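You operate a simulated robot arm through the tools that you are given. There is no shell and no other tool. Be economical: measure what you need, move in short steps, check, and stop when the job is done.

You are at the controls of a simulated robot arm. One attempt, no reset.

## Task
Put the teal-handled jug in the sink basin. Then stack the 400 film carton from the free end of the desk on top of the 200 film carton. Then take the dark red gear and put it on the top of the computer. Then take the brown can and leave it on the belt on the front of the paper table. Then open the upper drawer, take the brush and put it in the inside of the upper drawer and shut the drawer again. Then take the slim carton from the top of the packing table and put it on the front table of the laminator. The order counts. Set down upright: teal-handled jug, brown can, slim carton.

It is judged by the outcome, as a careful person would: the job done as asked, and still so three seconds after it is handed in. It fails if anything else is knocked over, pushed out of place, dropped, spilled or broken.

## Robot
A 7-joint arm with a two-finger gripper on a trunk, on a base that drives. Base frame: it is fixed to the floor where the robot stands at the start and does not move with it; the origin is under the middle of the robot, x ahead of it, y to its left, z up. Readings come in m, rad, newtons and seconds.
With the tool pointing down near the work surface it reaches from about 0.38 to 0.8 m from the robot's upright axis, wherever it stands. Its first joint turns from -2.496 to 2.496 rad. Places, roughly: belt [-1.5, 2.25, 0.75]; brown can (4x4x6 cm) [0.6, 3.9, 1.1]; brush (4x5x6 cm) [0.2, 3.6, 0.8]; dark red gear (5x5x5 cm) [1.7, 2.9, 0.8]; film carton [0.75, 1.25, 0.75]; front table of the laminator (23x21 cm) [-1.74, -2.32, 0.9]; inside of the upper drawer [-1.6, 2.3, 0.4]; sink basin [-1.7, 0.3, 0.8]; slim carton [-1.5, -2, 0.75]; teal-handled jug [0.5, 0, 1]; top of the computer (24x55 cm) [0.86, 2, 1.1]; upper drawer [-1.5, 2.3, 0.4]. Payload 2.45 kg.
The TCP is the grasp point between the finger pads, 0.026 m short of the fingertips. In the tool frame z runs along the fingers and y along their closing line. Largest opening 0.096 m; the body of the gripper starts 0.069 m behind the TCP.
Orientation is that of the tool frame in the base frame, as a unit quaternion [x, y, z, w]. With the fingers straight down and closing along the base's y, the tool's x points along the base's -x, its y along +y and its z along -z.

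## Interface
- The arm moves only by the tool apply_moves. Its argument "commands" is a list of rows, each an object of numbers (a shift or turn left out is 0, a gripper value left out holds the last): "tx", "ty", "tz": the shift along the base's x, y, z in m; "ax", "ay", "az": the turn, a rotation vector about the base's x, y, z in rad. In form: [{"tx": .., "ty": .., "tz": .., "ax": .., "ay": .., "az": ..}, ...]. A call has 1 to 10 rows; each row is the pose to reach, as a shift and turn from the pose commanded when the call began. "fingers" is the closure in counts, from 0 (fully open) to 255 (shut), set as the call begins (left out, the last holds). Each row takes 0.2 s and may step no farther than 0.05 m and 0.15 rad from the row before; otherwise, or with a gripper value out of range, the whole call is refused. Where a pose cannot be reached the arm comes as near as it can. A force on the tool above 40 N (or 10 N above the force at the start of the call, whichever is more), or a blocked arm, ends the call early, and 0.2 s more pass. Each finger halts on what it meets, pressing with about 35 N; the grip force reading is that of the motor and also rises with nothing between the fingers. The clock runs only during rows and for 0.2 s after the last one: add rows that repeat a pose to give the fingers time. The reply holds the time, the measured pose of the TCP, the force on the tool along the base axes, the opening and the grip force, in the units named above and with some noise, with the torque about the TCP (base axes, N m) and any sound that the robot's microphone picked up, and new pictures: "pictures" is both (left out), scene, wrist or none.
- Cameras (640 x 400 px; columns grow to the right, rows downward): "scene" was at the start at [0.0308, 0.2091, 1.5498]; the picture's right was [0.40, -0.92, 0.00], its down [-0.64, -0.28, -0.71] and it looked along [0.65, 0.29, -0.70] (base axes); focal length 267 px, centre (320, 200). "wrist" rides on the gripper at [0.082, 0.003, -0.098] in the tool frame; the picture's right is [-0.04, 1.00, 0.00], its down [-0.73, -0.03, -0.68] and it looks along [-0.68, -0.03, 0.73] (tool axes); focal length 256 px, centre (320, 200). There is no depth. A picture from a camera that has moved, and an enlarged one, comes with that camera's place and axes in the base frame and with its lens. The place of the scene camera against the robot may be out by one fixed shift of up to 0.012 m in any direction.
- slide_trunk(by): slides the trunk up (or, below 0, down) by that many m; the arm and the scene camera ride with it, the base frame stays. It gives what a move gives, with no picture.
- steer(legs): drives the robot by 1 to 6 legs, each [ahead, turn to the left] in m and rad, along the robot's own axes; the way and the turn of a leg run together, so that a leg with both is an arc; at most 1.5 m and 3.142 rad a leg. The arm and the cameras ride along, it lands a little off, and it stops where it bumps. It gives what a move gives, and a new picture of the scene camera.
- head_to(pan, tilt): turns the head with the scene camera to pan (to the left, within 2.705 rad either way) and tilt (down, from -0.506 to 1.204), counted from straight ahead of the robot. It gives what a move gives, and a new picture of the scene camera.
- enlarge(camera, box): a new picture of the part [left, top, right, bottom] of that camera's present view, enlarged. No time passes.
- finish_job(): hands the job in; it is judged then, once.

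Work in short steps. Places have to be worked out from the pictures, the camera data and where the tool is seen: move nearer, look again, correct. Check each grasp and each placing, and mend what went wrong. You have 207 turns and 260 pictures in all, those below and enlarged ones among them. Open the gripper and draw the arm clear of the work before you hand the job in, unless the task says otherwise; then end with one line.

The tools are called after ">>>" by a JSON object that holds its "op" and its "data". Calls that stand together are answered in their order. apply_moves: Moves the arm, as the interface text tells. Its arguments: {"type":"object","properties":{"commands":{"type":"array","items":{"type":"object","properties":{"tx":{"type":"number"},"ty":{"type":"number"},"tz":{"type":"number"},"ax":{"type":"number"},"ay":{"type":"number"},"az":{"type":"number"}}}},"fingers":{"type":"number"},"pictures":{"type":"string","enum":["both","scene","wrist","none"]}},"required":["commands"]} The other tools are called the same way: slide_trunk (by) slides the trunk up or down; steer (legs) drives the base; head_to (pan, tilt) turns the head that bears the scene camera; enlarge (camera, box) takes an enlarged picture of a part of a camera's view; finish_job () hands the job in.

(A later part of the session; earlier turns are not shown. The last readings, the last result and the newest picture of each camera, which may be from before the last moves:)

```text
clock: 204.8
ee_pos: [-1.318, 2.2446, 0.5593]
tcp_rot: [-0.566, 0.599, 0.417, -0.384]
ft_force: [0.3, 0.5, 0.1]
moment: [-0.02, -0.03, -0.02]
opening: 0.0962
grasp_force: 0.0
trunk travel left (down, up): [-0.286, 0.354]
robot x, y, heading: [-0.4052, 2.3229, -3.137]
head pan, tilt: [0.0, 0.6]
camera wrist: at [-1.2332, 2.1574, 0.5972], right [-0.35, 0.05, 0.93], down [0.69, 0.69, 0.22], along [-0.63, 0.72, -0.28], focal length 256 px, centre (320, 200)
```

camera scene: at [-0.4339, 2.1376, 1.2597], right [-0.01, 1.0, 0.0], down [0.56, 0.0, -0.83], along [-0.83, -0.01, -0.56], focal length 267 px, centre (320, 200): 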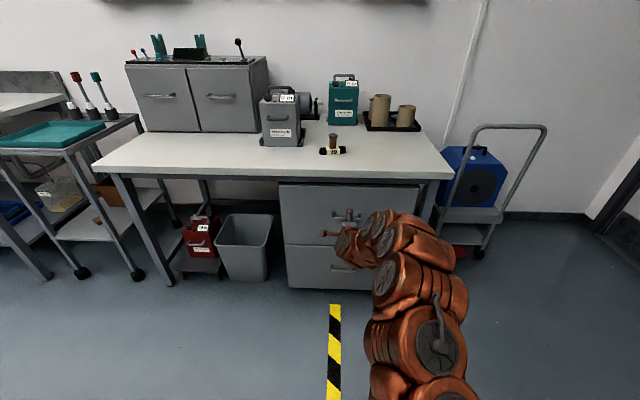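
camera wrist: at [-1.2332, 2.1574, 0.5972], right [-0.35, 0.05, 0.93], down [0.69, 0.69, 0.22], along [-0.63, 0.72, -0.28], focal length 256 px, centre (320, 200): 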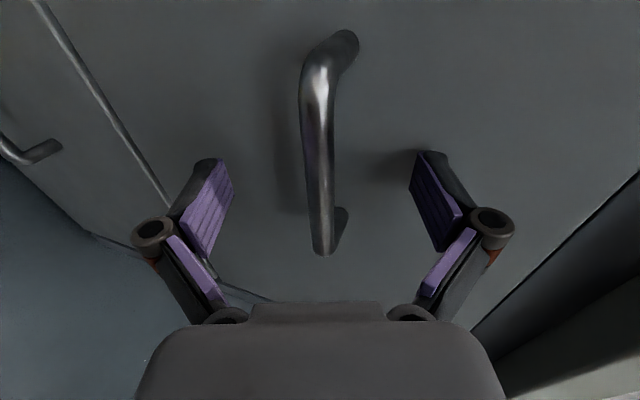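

>>> {"op": "apply_moves", "data": {"commands": [{"tx": -0.006, "tz": -0.002}, {"tx": -0.006, "tz": -0.002}, {"tx": -0.006, "tz": -0.002}, {"tx": -0.006, "tz": -0.002}, {"tx": -0.006, "tz": -0.002}, {"tx": -0.006, "tz": -0.002}], "fingers": 255, "pictures": "wrist"}}

```text
clock: 206.2
ee_pos: [-1.3234, 2.2452, 0.5584]
tcp_rot: [-0.566, 0.599, 0.417, -0.384]
ft_force: [0.2, -0.3, 1.9]
moment: [0.02, 0.22, 0.01]
opening: 0.0125
grasp_force: 38.9
trunk travel left (down, up): [-0.286, 0.354]
robot x, y, heading: [-0.404, 2.3212, -3.136]
head pan, tilt: [0.0, 0.6]
camera wrist: at [-1.2388, 2.1578, 0.5953], right [-0.35, 0.05, 0.93], down [0.69, 0.69, 0.22], along [-0.63, 0.72, -0.28], focal length 256 px, centre (320, 200)
```

wrist: 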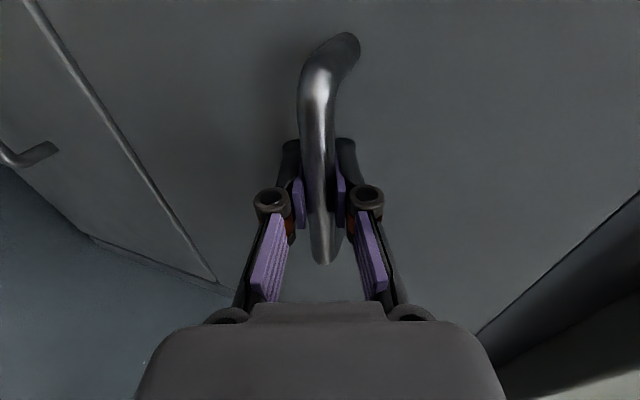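

Handle gripped. Pull straight out (+x) with the arm.

>>> {"op": "apply_moves", "data": {"commands": [{"tx": 0.02}, {"tx": 0.045}, {"tx": 0.07}, {"tx": 0.1}, {"tx": 0.13}], "pictures": "scene"}}

```text
clock: 207.4
ee_pos: [-1.1919, 2.241, 0.5584]
tcp_rot: [-0.568, 0.596, 0.416, -0.385]
ft_force: [0.1, -27.3, 1.7]
moment: [-0.25, 0.0, -0.2]
opening: 0.0122
grasp_force: 39.1
trunk travel left (down, up): [-0.286, 0.354]
robot x, y, heading: [-0.4028, 2.3229, -3.133]
head pan, tilt: [0.0, 0.6]
camera scene: at [-0.4334, 2.1366, 1.2595], right [-0.01, 1.0, 0.0], down [0.56, 0.01, -0.83], along [-0.83, -0.01, -0.56], focal length 267 px, centre (320, 200)
```

scene: 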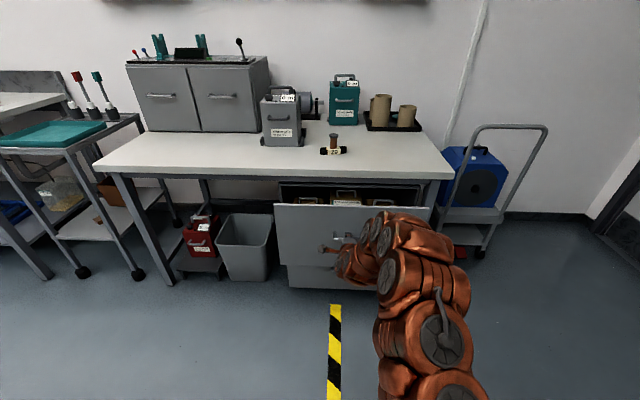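

Drawer is sliding; a sideways force suggests a slight −y correction. Continue pulling.

>>> {"op": "apply_moves", "data": {"commands": [{"tx": 0.02, "ty": -0.005}, {"tx": 0.05, "ty": -0.007}, {"tx": 0.08, "ty": -0.009}, {"tx": 0.11, "ty": -0.011}, {"tx": 0.14, "ty": -0.012}], "pictures": "scene"}}

```text
clock: 208.7
ee_pos: [-1.0531, 2.2361, 0.558]
tcp_rot: [-0.564, 0.601, 0.418, -0.382]
ft_force: [-0.1, 25.9, 5.5]
moment: [-0.01, -0.14, 0.16]
opening: 0.0125
grasp_force: 39.2
trunk travel left (down, up): [-0.286, 0.354]
robot x, y, heading: [-0.4045, 2.3206, -3.136]
head pan, tilt: [0.0, 0.6]
camera scene: at [-0.434, 2.1385, 1.2598], right [-0.01, 1.0, 0.0], down [0.56, 0.0, -0.83], along [-0.83, -0.01, -0.56], focal length 267 px, centre (320, 200)
```

scene: 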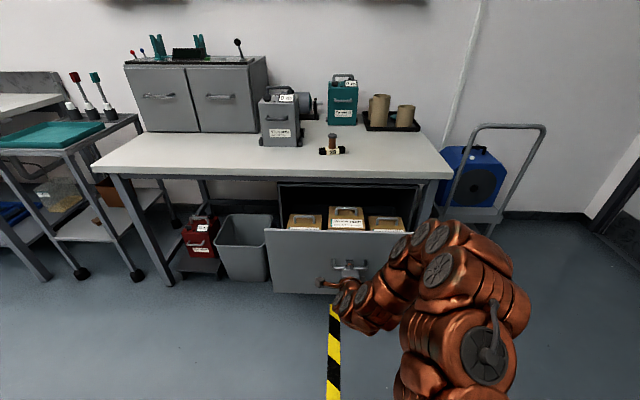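

>>> {"op": "enlarge", "data": {"camera": "scene", "box": [250, 170, 450, 310]}}

```text
2.86 times, centred on (350, 240) of scene
camera zoom: at [-0.434, 2.1385, 1.2598], right [-0.01, 1.0, 0.0], down [0.56, 0.0, -0.83], along [-0.83, -0.01, -0.56], focal length 762 px, centre (234, 86)
```

zoom: 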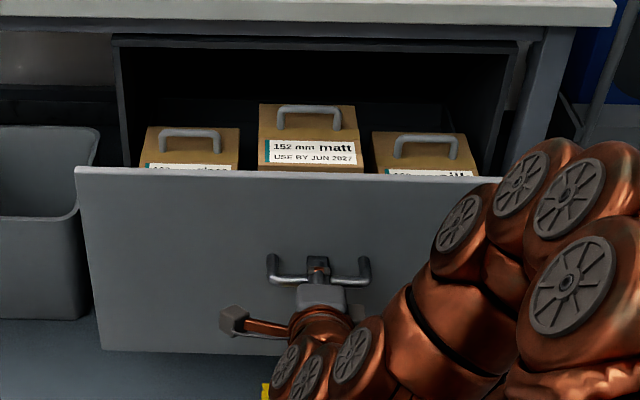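

Pull a little further for more room, gently.

>>> {"op": "apply_moves", "data": {"commands": [{"tx": 0.025, "ty": 0.003}, {"tx": 0.05, "ty": 0.003}, {"tx": 0.075, "ty": 0.003}], "pictures": "scene"}}

```text
clock: 209.1
ee_pos: [-1.0343, 2.2347, 0.5579]
tcp_rot: [-0.546, 0.62, 0.406, -0.391]
ft_force: [-0.8, 1.2, 12.9]
moment: [0.91, 0.1, 0.43]
opening: 0.0138
grasp_force: 40.4
out of reach, approached as far as the arm can: row 1, 2
trunk travel left (down, up): [-0.286, 0.354]
robot x, y, heading: [-0.4033, 2.3211, -3.132]
head pan, tilt: [0.0, 0.6]
stopped in row 2: the force on the tool passed its limit at 71 N (the readings are from after the stop); the commanded pose is now the measured one
camera scene: at [-0.4334, 2.1375, 1.2597], right [-0.01, 1.0, 0.0], down [0.56, 0.0, -0.83], along [-0.83, -0.01, -0.56], focal length 267 px, centre (320, 200)
```

scene: 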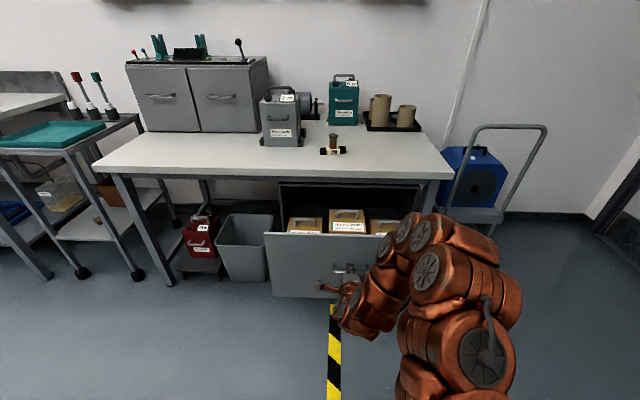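

The arm's inner limit is reached; it's open ~0.29 m, enough. Release the handle, back the base away, then raise the trunk for a look inside.

>>> {"op": "apply_moves", "data": {"commands": [{}, {}, {}, {}, {}], "fingers": 0, "pictures": "none"}}

>>> {"op": "steer", "data": {"legs": [[-0.25, 0]]}}

>>> {"op": "slide_trunk", "data": {"by": 0.35}}

>>> {"op": "head_to", "data": {"pan": 0.0, "tilt": 0.7}}

```text
clock: 210.3
ee_pos: [-1.0345, 2.2354, 0.5556]
tcp_rot: [-0.547, 0.621, 0.405, -0.389]
ft_force: [-1.0, 0.3, 0.1]
moment: [-0.02, -0.01, 0.01]
opening: 0.096
grasp_force: 0.1
trunk travel left (down, up): [-0.286, 0.354]
robot x, y, heading: [-0.4022, 2.3227, -3.133]
head pan, tilt: [0.0, 0.6]
```

```text
clock: 212.1
ee_pos: [-0.7814, 2.2365, 0.5576]
tcp_rot: [-0.547, 0.621, 0.404, -0.389]
ft_force: [-0.4, 0.3, -0.7]
moment: [0.0, 0.01, 0.0]
opening: 0.0958
grasp_force: 0.0
trunk travel left (down, up): [-0.286, 0.354]
robot x, y, heading: [-0.1544, 2.3264, -3.133]
head pan, tilt: [0.0, 0.6]
camera scene: at [-0.1818, 2.1398, 1.2596], right [-0.01, 1.0, 0.0], down [0.56, 0.01, -0.83], along [-0.83, -0.01, -0.56], focal length 267 px, centre (320, 200)
```

scene: 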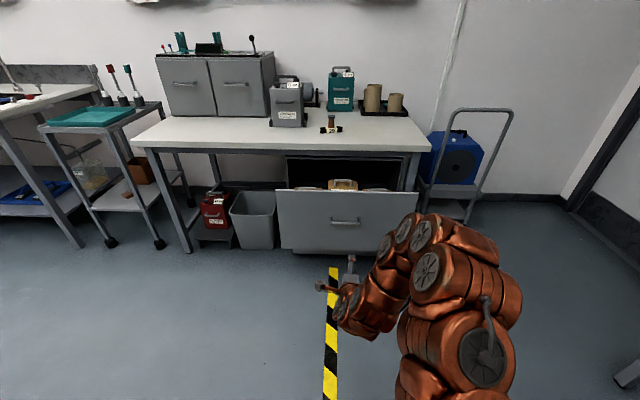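

```text
clock: 215.5
ee_pos: [-0.7812, 2.2369, 0.906]
tcp_rot: [-0.547, 0.621, 0.405, -0.389]
ft_force: [0.8, -0.9, 0.5]
moment: [0.01, -0.01, -0.01]
opening: 0.0959
grasp_force: 0.1
trunk travel left (down, up): [-0.636, 0.004]
robot x, y, heading: [-0.1517, 2.3264, -3.129]
head pan, tilt: [0.0, 0.6]
```

```text
clock: 216.2
ee_pos: [-0.7814, 2.237, 0.9059]
tcp_rot: [-0.546, 0.621, 0.405, -0.389]
ft_force: [-0.7, -0.3, 0.0]
moment: [0.02, -0.05, -0.02]
opening: 0.0959
grasp_force: 0.0
trunk travel left (down, up): [-0.636, 0.004]
robot x, y, heading: [-0.1495, 2.3245, -3.132]
head pan, tilt: [0.0, 0.7]
camera scene: at [-0.1784, 2.1398, 1.601], right [-0.01, 1.0, 0.0], down [0.64, 0.01, -0.77], along [-0.77, -0.01, -0.64], focal length 267 px, centre (320, 200)
```

scene: 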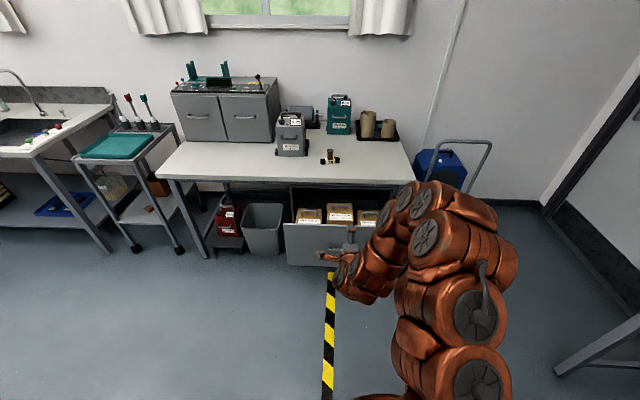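

Now restore the hand to vertical and raise it, then go for the brush.

>>> {"op": "apply_moves", "data": {"commands": [{"tz": 0.035, "ay": -0.15}, {"tz": 0.07, "ay": -0.3}, {"tz": 0.105, "ay": -0.45}, {"tz": 0.14, "ay": -0.6}, {"tz": 0.175, "ay": -0.75}, {"tz": 0.21, "ay": -0.9}, {"tz": 0.245, "ay": -1.05}, {"tz": 0.27, "ay": -1.19}], "pictures": "none"}}

>>> {"op": "steer", "data": {"legs": [[0, -1.2], [0.5, 0], [0, -0.36]]}}

>>> {"op": "head_to", "data": {"pan": -0.1, "tilt": 0.75}}

```text
clock: 218.2
ee_pos: [-0.7574, 2.2201, 1.1442]
tcp_rot: [0.71, -0.7, -0.001, -0.077]
ft_force: [0.9, 0.9, 0.3]
moment: [-0.09, 0.01, 0.01]
opening: 0.096
grasp_force: 0.0
trunk travel left (down, up): [-0.636, 0.004]
robot x, y, heading: [-0.1492, 2.3281, -3.129]
head pan, tilt: [0.0, 0.7]
stopped in row 8: the arm was blocked; the commanded pose is now the measured one
```

```text
clock: 225.2
ee_pos: [-0.4624, 3.3883, 1.1451]
tcp_rot: [-0.018, 0.997, -0.054, 0.056]
ft_force: [-0.7, 0.1, 0.7]
moment: [-0.02, 0.0, 0.03]
opening: 0.0961
grasp_force: 0.1
trunk travel left (down, up): [-0.636, 0.004]
robot x, y, heading: [-0.3411, 2.7854, 1.603]
head pan, tilt: [0.0, 0.7]
camera scene: at [-0.5181, 2.8091, 1.601], right [1.0, 0.03, 0.0], down [0.02, -0.64, -0.76], along [-0.02, 0.76, -0.64], focal length 267 px, centre (320, 200)
```

scene: 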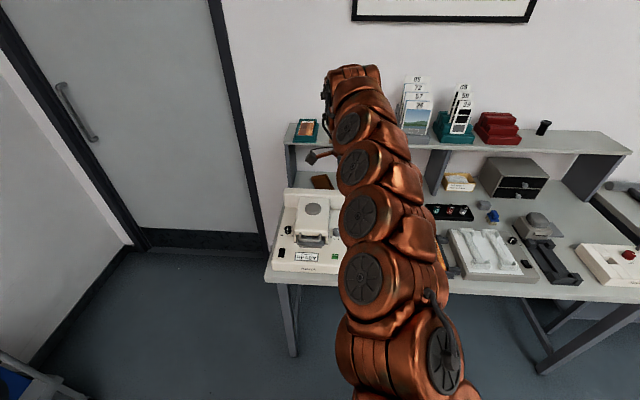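

```text
clock: 225.8
ee_pos: [-0.462, 3.3869, 1.1451]
tcp_rot: [-0.018, 0.997, -0.053, 0.056]
ft_force: [0.3, 0.1, -0.6]
moment: [0.03, -0.01, 0.01]
opening: 0.0962
grasp_force: 0.0
trunk travel left (down, up): [-0.636, 0.004]
robot x, y, heading: [-0.3418, 2.7835, 1.601]
head pan, tilt: [-0.099, 0.75]
camera scene: at [-0.5097, 2.8069, 1.5968], right [1.0, -0.07, 0.0], down [-0.05, -0.68, -0.73], along [0.05, 0.73, -0.68], focal length 267 px, centre (320, 200)
```

scene: 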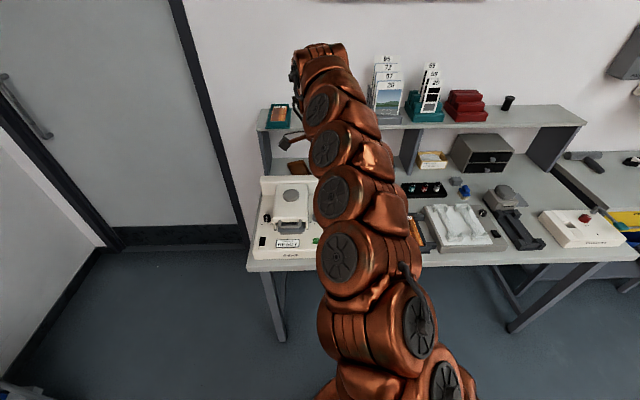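

Reposition the base sideways to x≈0.12 in front of the brush.

>>> {"op": "steer", "data": {"legs": [[0, -1.6], [0.45, 0], [0, 1.57], [0.12, 0]]}}

>>> {"op": "head_to", "data": {"pan": -0.1, "tilt": 0.8}}

```text
clock: 237.1
ee_pos: [-0.0027, 3.5097, 1.1444]
tcp_rot: [-0.009, 0.997, -0.054, 0.055]
ft_force: [1.2, -0.4, 0.0]
moment: [0.04, -0.01, 0.01]
opening: 0.0961
grasp_force: 0.1
trunk travel left (down, up): [-0.636, 0.004]
robot x, y, heading: [0.1059, 2.9028, 1.585]
head pan, tilt: [-0.099, 0.75]
camera scene: at [-0.0625, 2.9314, 1.5968], right [1.0, -0.09, 0.0], down [-0.06, -0.68, -0.73], along [0.06, 0.73, -0.68], focal length 267 px, centre (320, 200)
```

scene: 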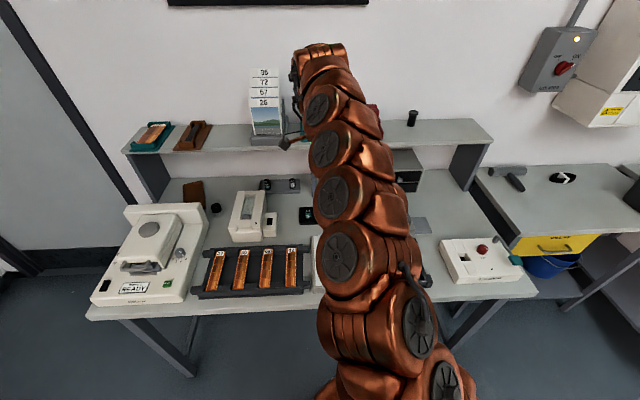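

```text
clock: 237.8
ee_pos: [-0.0015, 3.5107, 1.1447]
tcp_rot: [-0.009, 0.997, -0.053, 0.055]
ft_force: [-0.9, 0.1, -0.1]
moment: [-0.01, 0.0, 0.01]
opening: 0.0961
grasp_force: 0.1
trunk travel left (down, up): [-0.636, 0.004]
robot x, y, heading: [0.1049, 2.904, 1.581]
head pan, tilt: [-0.099, 0.799]
camera scene: at [-0.0627, 2.9295, 1.5928], right [1.0, -0.09, 0.0], down [-0.06, -0.71, -0.7], along [0.06, 0.69, -0.72], focal length 267 px, centre (320, 200)
```

scene: 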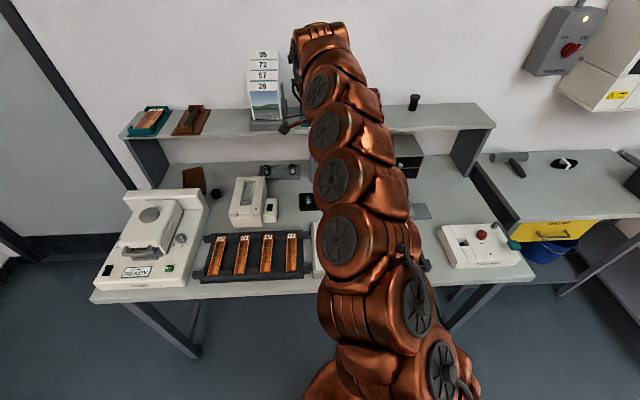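

The arm hides the brush from the head, so move the hand near [0.15,3.60] and level it, using the wrist camera.

>>> {"op": "apply_moves", "data": {"commands": [{"tx": 0.03, "ty": 0.02, "ax": 0.03, "ay": 0.03}, {"tx": 0.06, "ty": 0.04, "tz": -0.01, "ax": 0.06, "ay": 0.06}, {"tx": 0.09, "ty": 0.06, "tz": -0.025, "ax": 0.105, "ay": 0.11}, {"tx": 0.12, "ty": 0.08, "tz": -0.05, "ax": 0.105, "ay": 0.11}, {"tx": 0.15, "ty": 0.1, "tz": -0.08, "ax": 0.105, "ay": 0.11}]}}

```text
clock: 239.0
ee_pos: [0.1478, 3.6108, 1.064]
tcp_rot: [-0.009, 1.0, -0.001, 0.001]
ft_force: [-1.1, 0.6, 0.7]
moment: [0.04, -0.06, 0.01]
opening: 0.0959
grasp_force: 0.0
trunk travel left (down, up): [-0.636, 0.004]
robot x, y, heading: [0.1047, 2.9015, 1.58]
head pan, tilt: [-0.099, 0.799]
camera scene: at [-0.0629, 2.9291, 1.5927], right [1.0, -0.09, 0.0], down [-0.06, -0.71, -0.7], along [0.06, 0.69, -0.72], focal length 267 px, centre (320, 200)
camera wrist: at [0.0655, 3.6131, 1.1614], right [0.02, 1.0, 0.0], down [0.73, -0.01, 0.68], along [0.68, -0.02, -0.73], focal length 256 px, centre (320, 200)
```

scene: 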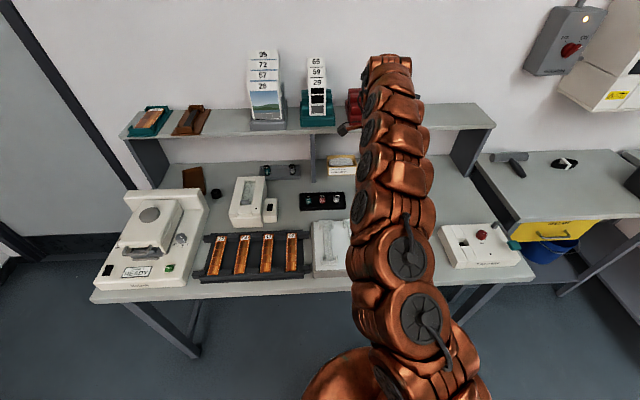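
wrist: 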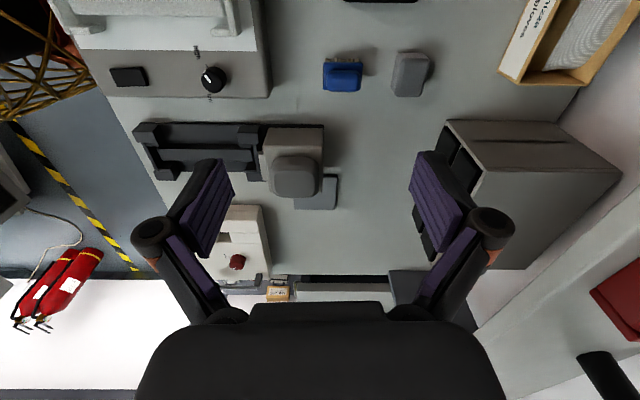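

Brush ≈[0.168,3.636], blue top ~4×5 cm. Zoom in to see it and its neighbour.

>>> {"op": "enlarge", "data": {"camera": "wrist", "box": [270, 20, 470, 150]}}

```text
3.08 times, centred on (370, 85) of wrist
camera zoom: at [0.0655, 3.6131, 1.1614], right [0.02, 1.0, 0.0], down [0.73, -0.01, 0.68], along [0.68, -0.02, -0.73], focal length 788 px, centre (166, 554)
```

zoom: 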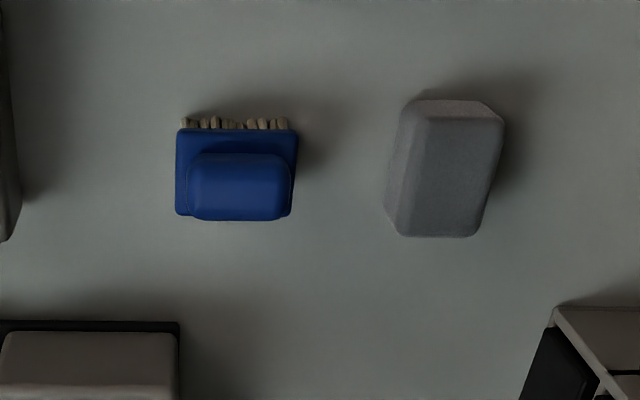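

>>> {"op": "apply_moves", "data": {"commands": [{"tx": 0.012, "ty": 0.014, "tz": -0.045}, {"tx": 0.025, "ty": 0.027, "tz": -0.085}, {"tx": 0.025, "ty": 0.027, "tz": -0.12}, {"tx": 0.025, "ty": 0.027, "tz": -0.145}], "fingers": 55, "pictures": "wrist"}}

```text
clock: 240.0
ee_pos: [0.193, 3.6177, 0.9269]
tcp_rot: [-0.009, 1.0, -0.001, 0.002]
ft_force: [-0.8, -0.2, -0.8]
moment: [-0.02, -0.03, 0.01]
opening: 0.0751
grasp_force: 0.1
out of reach, approached as far as the arm can: row 2, 3, 4
trunk travel left (down, up): [-0.636, 0.004]
robot x, y, heading: [0.1068, 2.9031, 1.579]
head pan, tilt: [-0.099, 0.799]
camera wrist: at [0.1104, 3.6193, 1.0249], right [0.02, 1.0, 0.0], down [0.73, -0.01, 0.68], along [0.68, -0.02, -0.73], focal length 256 px, centre (320, 200)
```

wrist: 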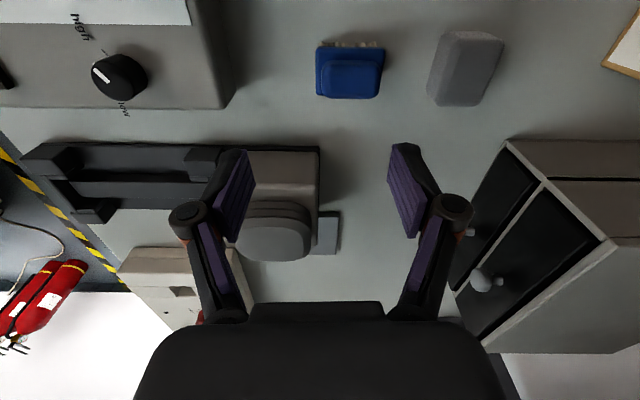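

The arm is at its limit here. Raise/retract slightly and drive 8 cm closer.

>>> {"op": "apply_moves", "data": {"commands": [{"tx": -0.015, "ty": -0.03, "tz": 0.03}, {"tx": -0.02, "ty": -0.06, "tz": 0.05}], "pictures": "none"}}

>>> {"op": "steer", "data": {"legs": [[0.08, 0]]}}

>>> {"op": "apply_moves", "data": {"commands": [{}], "pictures": "wrist"}}

```text
clock: 240.6
ee_pos: [0.1714, 3.5563, 0.9784]
tcp_rot: [-0.009, 1.0, -0.001, 0.001]
ft_force: [-0.5, -0.9, -0.1]
moment: [-0.03, -0.01, -0.02]
opening: 0.0754
grasp_force: 0.1
trunk travel left (down, up): [-0.636, 0.004]
robot x, y, heading: [0.1007, 2.9053, 1.578]
head pan, tilt: [-0.099, 0.799]
```

```text
clock: 241.6
ee_pos: [0.1713, 3.637, 0.9784]
tcp_rot: [-0.009, 1.0, -0.001, 0.002]
ft_force: [0.5, -0.2, 1.0]
moment: [0.03, -0.02, -0.03]
opening: 0.0756
grasp_force: 0.2
trunk travel left (down, up): [-0.636, 0.004]
robot x, y, heading: [0.1005, 2.9856, 1.58]
head pan, tilt: [-0.099, 0.799]
camera scene: at [-0.0635, 3.01, 1.5928], right [1.0, -0.09, 0.0], down [-0.06, -0.71, -0.7], along [0.06, 0.69, -0.72], focal length 267 px, centre (320, 200)
```

scene: 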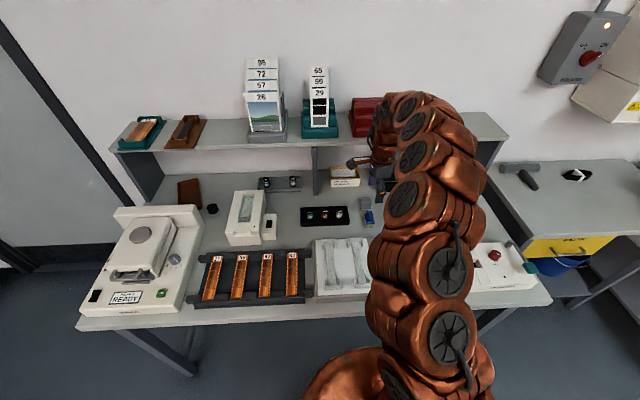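

```text
clock: 242.0
ee_pos: [0.1716, 3.6368, 0.9798]
tcp_rot: [-0.009, 1.0, -0.001, 0.001]
ft_force: [-0.5, 0.4, -0.2]
moment: [-0.01, 0.0, -0.02]
opening: 0.0753
grasp_force: 0.0
trunk travel left (down, up): [-0.636, 0.004]
robot x, y, heading: [0.1065, 2.9874, 1.584]
head pan, tilt: [-0.099, 0.799]
camera wrist: at [0.0891, 3.6398, 1.0768], right [0.02, 1.0, 0.0], down [0.73, -0.02, 0.68], along [0.68, -0.02, -0.73], focal length 256 px, centre (320, 200)
```

wrist: 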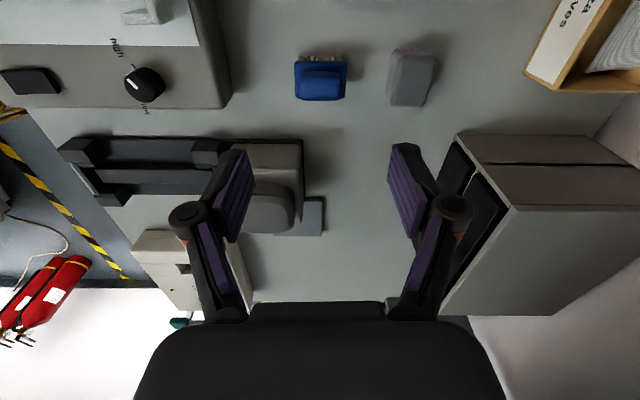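

Directly above the brush now. Descend to z≈0.875 and check.

>>> {"op": "apply_moves", "data": {"commands": [{"tz": -0.045}, {"tz": -0.08}, {"tz": -0.105}], "pictures": "wrist"}}

>>> {"op": "enlarge", "data": {"camera": "wrist", "box": [220, 60, 440, 250]}}

```text
clock: 242.8
ee_pos: [0.172, 3.6363, 0.8739]
tcp_rot: [-0.009, 1.0, -0.001, 0.001]
ft_force: [-0.1, -0.1, 0.2]
moment: [-0.01, 0.01, -0.01]
opening: 0.075
grasp_force: 0.0
trunk travel left (down, up): [-0.636, 0.004]
robot x, y, heading: [0.1039, 2.9842, 1.58]
head pan, tilt: [-0.099, 0.799]
camera wrist: at [0.0892, 3.6392, 0.9715], right [0.02, 1.0, 0.0], down [0.73, -0.01, 0.68], along [0.68, -0.02, -0.73], focal length 256 px, centre (320, 200)
```

wrist: 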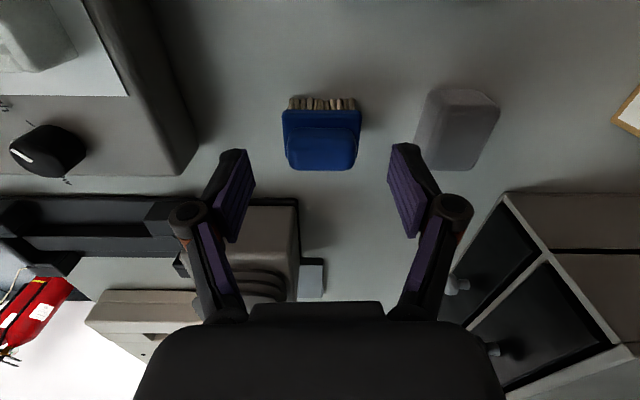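

```text
2.11 times, centred on (330, 155) of wrist
camera zoom: at [0.0892, 3.6392, 0.9715], right [0.02, 1.0, 0.0], down [0.73, -0.01, 0.68], along [0.68, -0.02, -0.73], focal length 539 px, centre (299, 295)
```

zoom: 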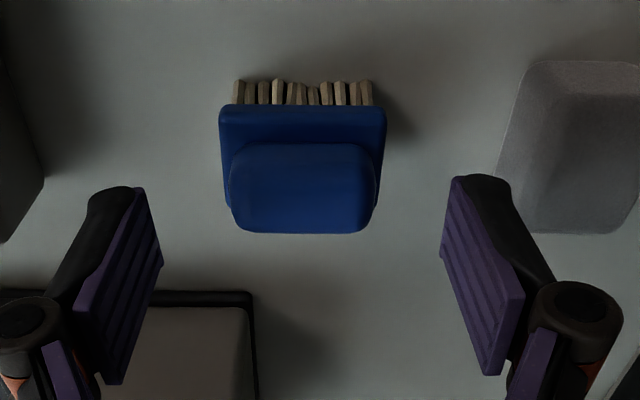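

Aligned; top ≈0.84. Lower to z≈0.825 and close.

>>> {"op": "apply_moves", "data": {"commands": [{"tz": -0.025}, {"ty": 0.001, "tz": -0.049}], "pictures": "none"}}

>>> {"op": "apply_moves", "data": {"commands": [{}, {}, {}, {}, {}], "fingers": 255, "pictures": "wrist"}}

```text
clock: 243.4
ee_pos: [0.1712, 3.6368, 0.8255]
tcp_rot: [-0.009, 1.0, -0.002, 0.001]
ft_force: [-0.1, 0.1, -0.3]
moment: [0.01, 0.02, -0.03]
opening: 0.0752
grasp_force: 0.1
trunk travel left (down, up): [-0.636, 0.004]
robot x, y, heading: [0.1038, 2.9878, 1.583]
head pan, tilt: [-0.099, 0.799]
```

```text
clock: 244.6
ee_pos: [0.1717, 3.6381, 0.8268]
tcp_rot: [-0.009, 1.0, 0.0, 0.001]
ft_force: [0.3, 0.5, 3.1]
moment: [0.02, 0.01, 0.01]
opening: 0.0457
grasp_force: 34.8
trunk travel left (down, up): [-0.636, 0.004]
robot x, y, heading: [0.1044, 2.9877, 1.585]
head pan, tilt: [-0.099, 0.799]
camera wrist: at [0.0892, 3.6406, 0.9233], right [0.02, 1.0, 0.0], down [0.73, -0.02, 0.68], along [0.68, -0.02, -0.73], focal length 256 px, centre (320, 200)
```

wrist: 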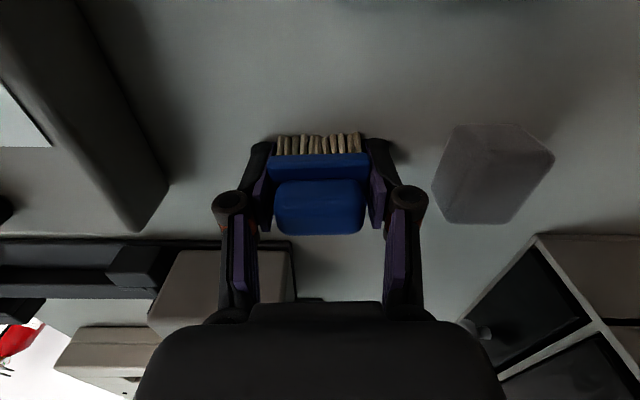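

Gripped. Lift straight up, then retract over the bench.

>>> {"op": "apply_moves", "data": {"commands": [{"tz": 0.045}, {"tz": 0.09}, {"tz": 0.135}, {"ty": -0.03, "tz": 0.17}, {"ty": -0.07, "tz": 0.195}, {"ty": -0.11, "tz": 0.22}, {"ty": -0.15, "tz": 0.24}, {"ty": -0.19, "tz": 0.25}], "pictures": "both"}}

```text
clock: 246.4
ee_pos: [0.1709, 3.4475, 1.0746]
tcp_rot: [-0.01, 1.0, -0.002, 0.002]
ft_force: [-0.4, 0.7, -0.1]
moment: [-0.03, 0.01, -0.03]
opening: 0.0457
grasp_force: 35.7
trunk travel left (down, up): [-0.636, 0.004]
robot x, y, heading: [0.1051, 2.9849, 1.578]
head pan, tilt: [-0.099, 0.799]
camera scene: at [-0.0636, 3.0106, 1.5927], right [1.0, -0.09, 0.0], down [-0.06, -0.71, -0.7], along [0.06, 0.69, -0.72], focal length 267 px, centre (320, 200)
camera wrist: at [0.0884, 3.4501, 1.1719], right [0.02, 1.0, 0.0], down [0.73, -0.01, 0.68], along [0.68, -0.02, -0.73], focal length 256 px, centre (320, 200)
```

scene: 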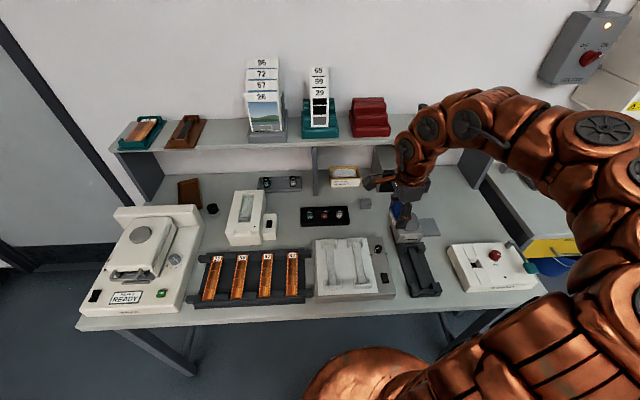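
wrist: 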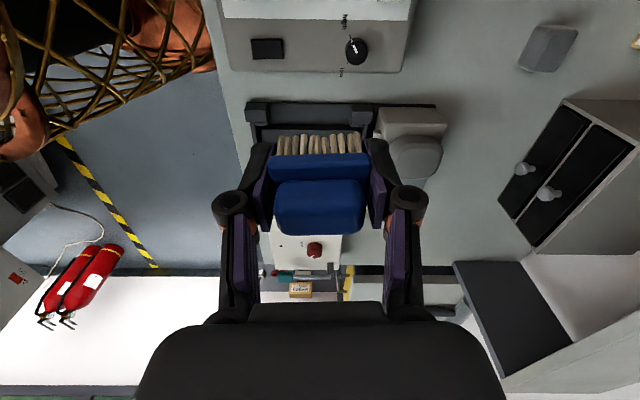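

Brush held. Drive back to the open drawer and look inside.

>>> {"op": "steer", "data": {"legs": [[-0.25, 0], [0, 2.23], [0.65, 0], [0, -0.67]]}}

>>> {"op": "head_to", "data": {"pan": 0.0, "tilt": 0.85}}

```text
clock: 258.5
ee_pos: [-0.8657, 2.4182, 1.0735]
tcp_rot: [-0.704, 0.71, 0.0, 0.002]
ft_force: [0.2, 0.7, 0.0]
moment: [-0.03, 0.0, 0.01]
opening: 0.0454
grasp_force: 34.9
trunk travel left (down, up): [-0.636, 0.004]
robot x, y, heading: [-0.4066, 2.3405, 3.134]
head pan, tilt: [-0.099, 0.799]
camera scene: at [-0.4329, 2.1622, 1.5928], right [0.11, 0.99, 0.0], down [0.71, -0.08, -0.7], along [-0.69, 0.08, -0.72], focal length 267 px, centre (320, 200)
```

scene: 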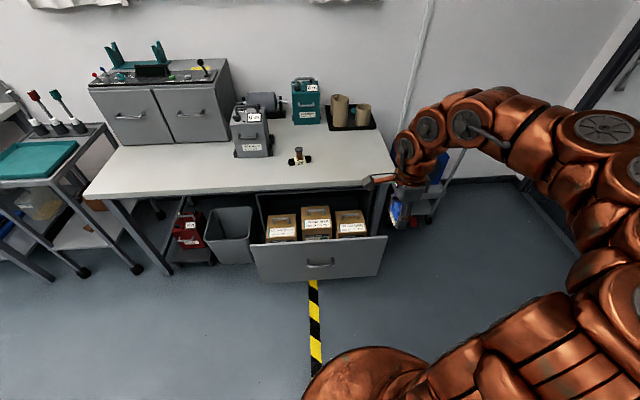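

```text
clock: 259.2
ee_pos: [-0.867, 2.4174, 1.0744]
tcp_rot: [-0.704, 0.71, 0.0, 0.002]
ft_force: [0.0, 1.1, 0.4]
moment: [0.03, 0.01, 0.01]
opening: 0.0457
grasp_force: 34.5
trunk travel left (down, up): [-0.636, 0.004]
robot x, y, heading: [-0.404, 2.3391, 3.128]
head pan, tilt: [0.0, 0.85]
camera scene: at [-0.431, 2.1542, 1.5888], right [0.01, 1.0, 0.0], down [0.75, -0.01, -0.66], along [-0.66, 0.01, -0.75], focal length 267 px, centre (320, 200)
```

scene: 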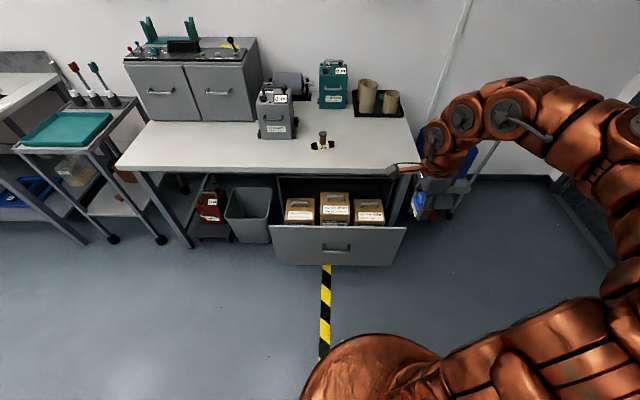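

>>> {"op": "enlarge", "data": {"camera": "scene", "box": [260, 160, 420, 280]}}

>>> {"op": "apply_moves", "data": {"commands": [{}], "pictures": "wrist"}}

```text
3.33 times, centred on (340, 220) of scene
camera zoom: at [-0.431, 2.1542, 1.5888], right [0.01, 1.0, 0.0], down [0.75, -0.01, -0.66], along [-0.66, 0.01, -0.75], focal length 889 px, centre (253, 133)
```

zoom: 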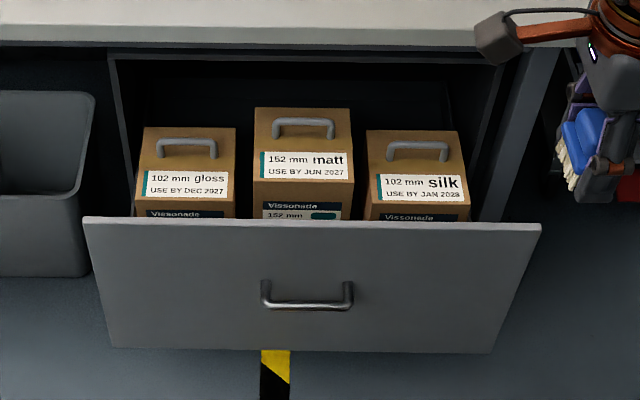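

```text
clock: 259.6
ee_pos: [-0.8663, 2.4184, 1.0742]
tcp_rot: [-0.704, 0.71, 0.0, 0.001]
ft_force: [0.4, 0.0, -0.1]
moment: [-0.01, -0.01, 0.0]
opening: 0.0457
grasp_force: 35.0
trunk travel left (down, up): [-0.636, 0.004]
robot x, y, heading: [-0.407, 2.3368, 3.132]
head pan, tilt: [0.0, 0.85]
camera wrist: at [-0.8712, 2.3365, 1.1722], right [-1.0, 0.05, 0.0], down [0.03, 0.73, 0.68], along [0.03, 0.68, -0.73], focal length 256 px, centre (320, 200)
```

wrist: 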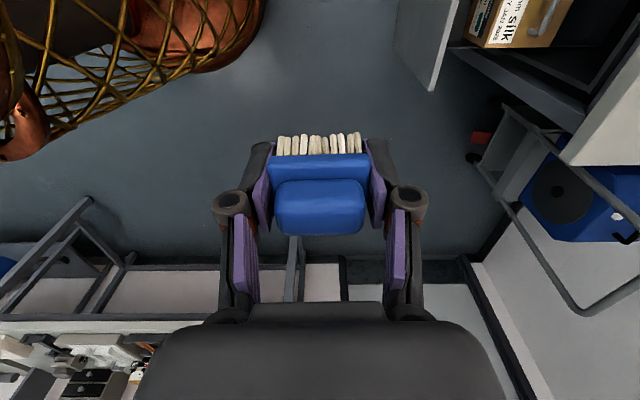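

Boxes sit behind the front panel; I need to see the gap between them. Move the hand over the drawer's near end to look along it with the wrist camera.

>>> {"op": "apply_moves", "data": {"commands": [{"tx": -0.03, "ty": -0.035}, {"tx": -0.06, "ty": -0.07}, {"tx": -0.09, "ty": -0.105, "tz": -0.01}, {"tx": -0.12, "ty": -0.14, "tz": -0.02}, {"tx": -0.15, "ty": -0.175, "tz": -0.03}, {"tx": -0.18, "ty": -0.21, "tz": -0.04}, {"tx": -0.21, "ty": -0.245, "tz": -0.05}, {"tx": -0.235, "ty": -0.28, "tz": -0.06}], "pictures": "both"}}

```text
clock: 261.4
ee_pos: [-1.0976, 2.1413, 1.0166]
tcp_rot: [-0.704, 0.71, 0.0, 0.001]
ft_force: [-0.4, -0.5, -1.1]
moment: [0.0, -0.04, 0.0]
opening: 0.0456
grasp_force: 34.6
out of reach, approached as far as the arm can: row 8
trunk travel left (down, up): [-0.636, 0.004]
robot x, y, heading: [-0.4101, 2.3409, 3.123]
head pan, tilt: [0.0, 0.85]
camera scene: at [-0.432, 2.1531, 1.5883], right [0.01, 1.0, 0.0], down [0.75, -0.01, -0.66], along [-0.66, 0.01, -0.75], focal length 267 px, centre (320, 200)
camera wrist: at [-1.1024, 2.06, 1.1152], right [-1.0, 0.05, 0.0], down [0.03, 0.73, 0.68], along [0.03, 0.68, -0.73], focal length 256 px, centre (320, 200)
```

scene: 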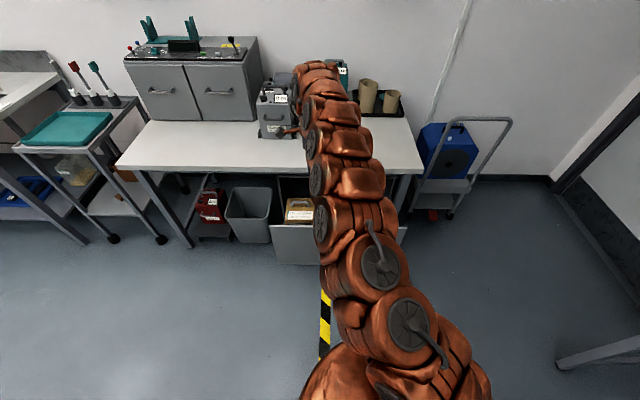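
wrist: 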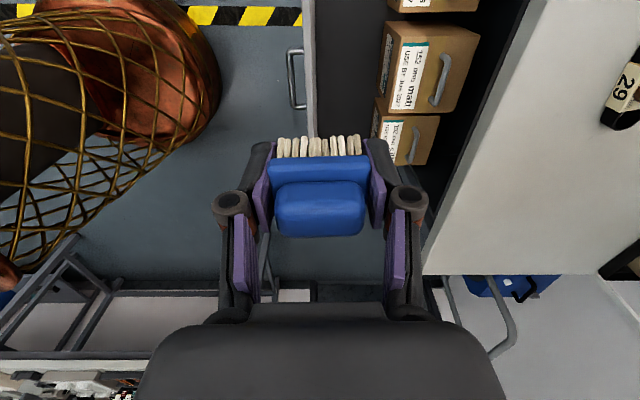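

The gap between front panel and boxes is visible. Zoom to measure it.

>>> {"op": "enlarge", "data": {"camera": "wrist", "box": [270, 0, 490, 180]}}

```text
2.22 times, centred on (380, 90) of wrist
camera zoom: at [-1.1024, 2.06, 1.1152], right [-1.0, 0.05, 0.0], down [0.03, 0.73, 0.68], along [0.03, 0.68, -0.73], focal length 569 px, centre (187, 444)
```

zoom: 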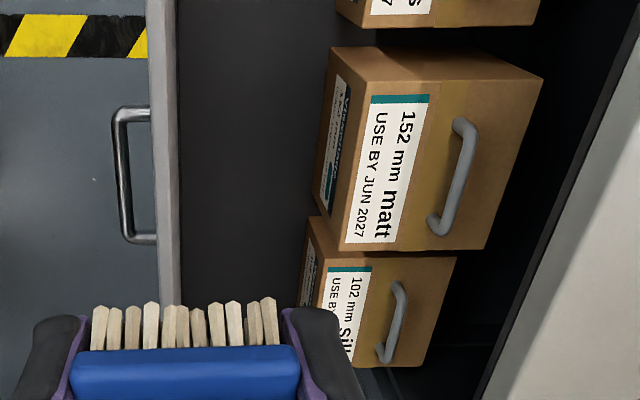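

Gap: inner panel face x≈-1.09, boxes from x≈-1.205/-1.22 (panel top z≈0.685). To keep the forearm clear of the panel when reaching deep, I'll approach diagonally from the left side. First pull the hand back, then reposition the base to ≈[-0.77,1.64] heading ≈2.18.

>>> {"op": "apply_moves", "data": {"commands": [{"tx": 0.035, "ty": 0.03, "tz": 0.01}, {"tx": 0.07, "ty": 0.06, "tz": 0.02}, {"tx": 0.105, "ty": 0.09, "tz": 0.03}, {"tx": 0.14, "ty": 0.12, "tz": 0.04}, {"tx": 0.175, "ty": 0.15, "tz": 0.05}, {"tx": 0.21, "ty": 0.18, "tz": 0.055}], "pictures": "none"}}

>>> {"op": "steer", "data": {"legs": [[0, 1.1], [0.78, 0], [0, -2.06]]}}

>>> {"op": "head_to", "data": {"pan": 0.1, "tilt": 0.9}}

```text
clock: 262.8
ee_pos: [-0.8887, 2.3246, 1.0725]
tcp_rot: [-0.704, 0.71, 0.001, 0.002]
ft_force: [-1.1, 0.0, -0.6]
moment: [0.07, -0.06, -0.01]
opening: 0.0457
grasp_force: 35.0
trunk travel left (down, up): [-0.636, 0.004]
robot x, y, heading: [-0.4074, 2.3407, 3.127]
head pan, tilt: [0.0, 0.85]
```

```text
clock: 274.7
ee_pos: [-1.0551, 2.0296, 1.0725]
tcp_rot: [-0.305, 0.952, -0.001, 0.001]
ft_force: [-0.8, 0.0, -1.2]
moment: [0.01, 0.0, 0.02]
opening: 0.0456
grasp_force: 35.1
trunk travel left (down, up): [-0.636, 0.004]
robot x, y, heading: [-0.7588, 1.6484, 2.181]
head pan, tilt: [0.0, 0.85]
camera scene: at [-0.9192, 1.563, 1.5887], right [0.82, 0.58, 0.0], down [0.43, -0.61, -0.66], along [-0.38, 0.54, -0.75], focal length 267 px, centre (320, 200)
```

scene: 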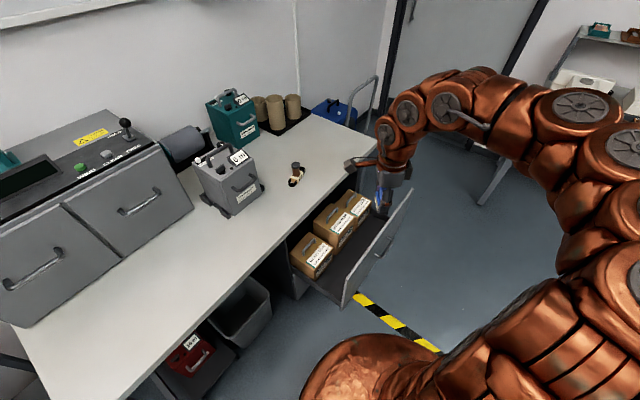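

```text
clock: 275.3
ee_pos: [-1.0558, 2.0308, 1.073]
tcp_rot: [-0.305, 0.952, 0.0, 0.001]
ft_force: [-0.1, -0.7, -0.8]
moment: [0.02, 0.02, -0.02]
opening: 0.0456
grasp_force: 34.3
trunk travel left (down, up): [-0.636, 0.004]
robot x, y, heading: [-0.7601, 1.6488, 2.184]
head pan, tilt: [0.099, 0.901]
camera scene: at [-0.9236, 1.5562, 1.5849], right [0.76, 0.65, 0.0], down [0.51, -0.59, -0.62], along [-0.41, 0.47, -0.78], focal length 267 px, centre (320, 200)
```

scene: 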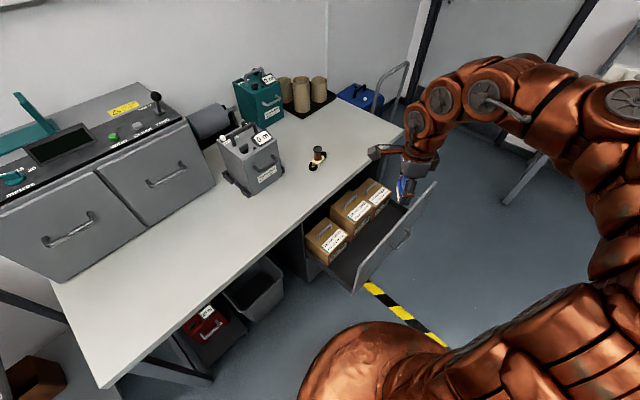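

>>> {"op": "enlarge", "data": {"camera": "scene", "box": [280, 150, 450, 310]}}

```text
2.50 times, centred on (365, 230) of scene
camera zoom: at [-0.9236, 1.5562, 1.5849], right [0.76, 0.65, 0.0], down [0.51, -0.59, -0.62], along [-0.41, 0.47, -0.78], focal length 667 px, centre (208, 125)
```

zoom: 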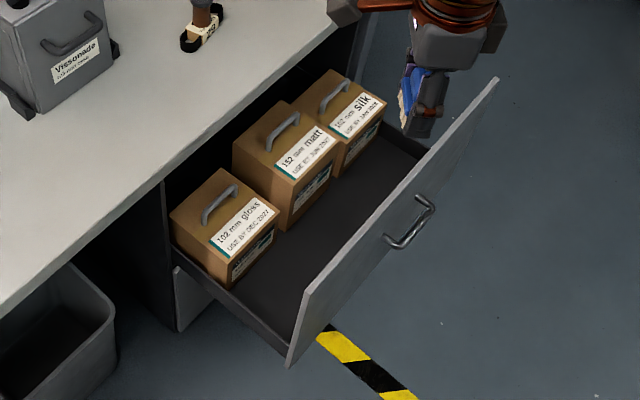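

Very helpful: the drawer is a tray with floor z≈0.47 and a clear gap behind the front panel. Turn the hand (camera toward −y) and hover over the gap at [-1.155,2.2].

>>> {"op": "apply_moves", "data": {"commands": [{"tx": -0.014, "ty": 0.024, "az": 0.136}, {"tx": -0.028, "ty": 0.048, "az": 0.272}, {"tx": -0.042, "ty": 0.072, "tz": -0.01, "az": 0.408}, {"tx": -0.056, "ty": 0.096, "tz": -0.03, "az": 0.544}, {"tx": -0.07, "ty": 0.12, "tz": -0.06, "az": 0.68}, {"tx": -0.084, "ty": 0.144, "tz": -0.09, "az": 0.816}, {"tx": -0.099, "ty": 0.17, "tz": -0.12, "az": 0.95}, {"tx": -0.099, "ty": 0.17, "tz": -0.16, "az": 0.95}, {"tx": -0.099, "ty": 0.17, "tz": -0.2, "az": 0.95}]}}

>>> {"op": "enlarge", "data": {"camera": "scene", "box": [280, 130, 450, 310]}}

```text
clock: 277.3
ee_pos: [-1.1558, 2.2, 0.8718]
tcp_rot: [0.707, -0.707, -0.002, -0.003]
ft_force: [-1.1, -0.2, -0.7]
moment: [0.02, -0.04, 0.01]
opening: 0.0457
grasp_force: 35.0
trunk travel left (down, up): [-0.636, 0.004]
robot x, y, heading: [-0.7593, 1.6478, 2.184]
head pan, tilt: [0.099, 0.901]
camera scene: at [-0.9236, 1.5558, 1.5848], right [0.76, 0.65, 0.0], down [0.51, -0.59, -0.62], along [-0.41, 0.47, -0.78], focal length 267 px, centre (320, 200)
camera wrist: at [-1.1588, 2.1184, 0.9704], right [-1.0, 0.04, 0.0], down [0.03, 0.73, 0.68], along [0.03, 0.68, -0.73], focal length 256 px, centre (320, 200)
```

scene: 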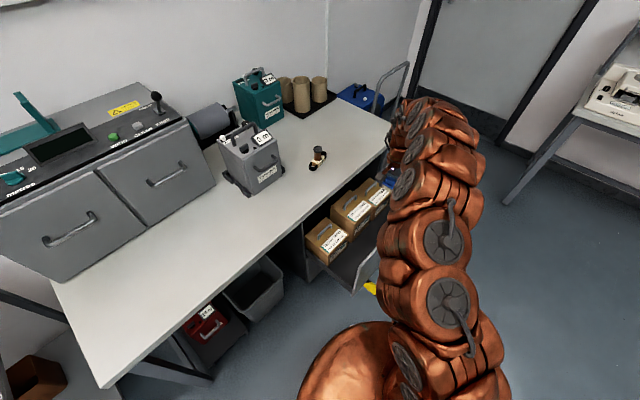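
wrist: 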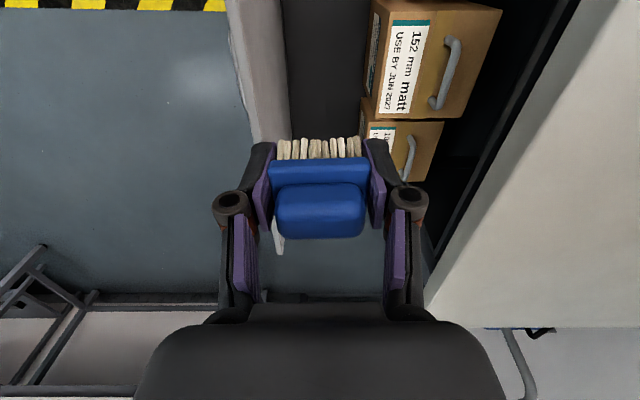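

```text
2.22 times, centred on (365, 220) of scene
camera zoom: at [-0.9236, 1.5558, 1.5848], right [0.76, 0.65, 0.0], down [0.51, -0.59, -0.62], along [-0.41, 0.47, -0.78], focal length 593 px, centre (220, 156)
```

zoom: 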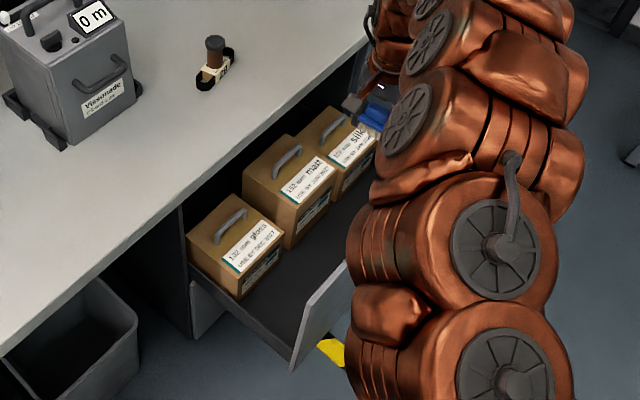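

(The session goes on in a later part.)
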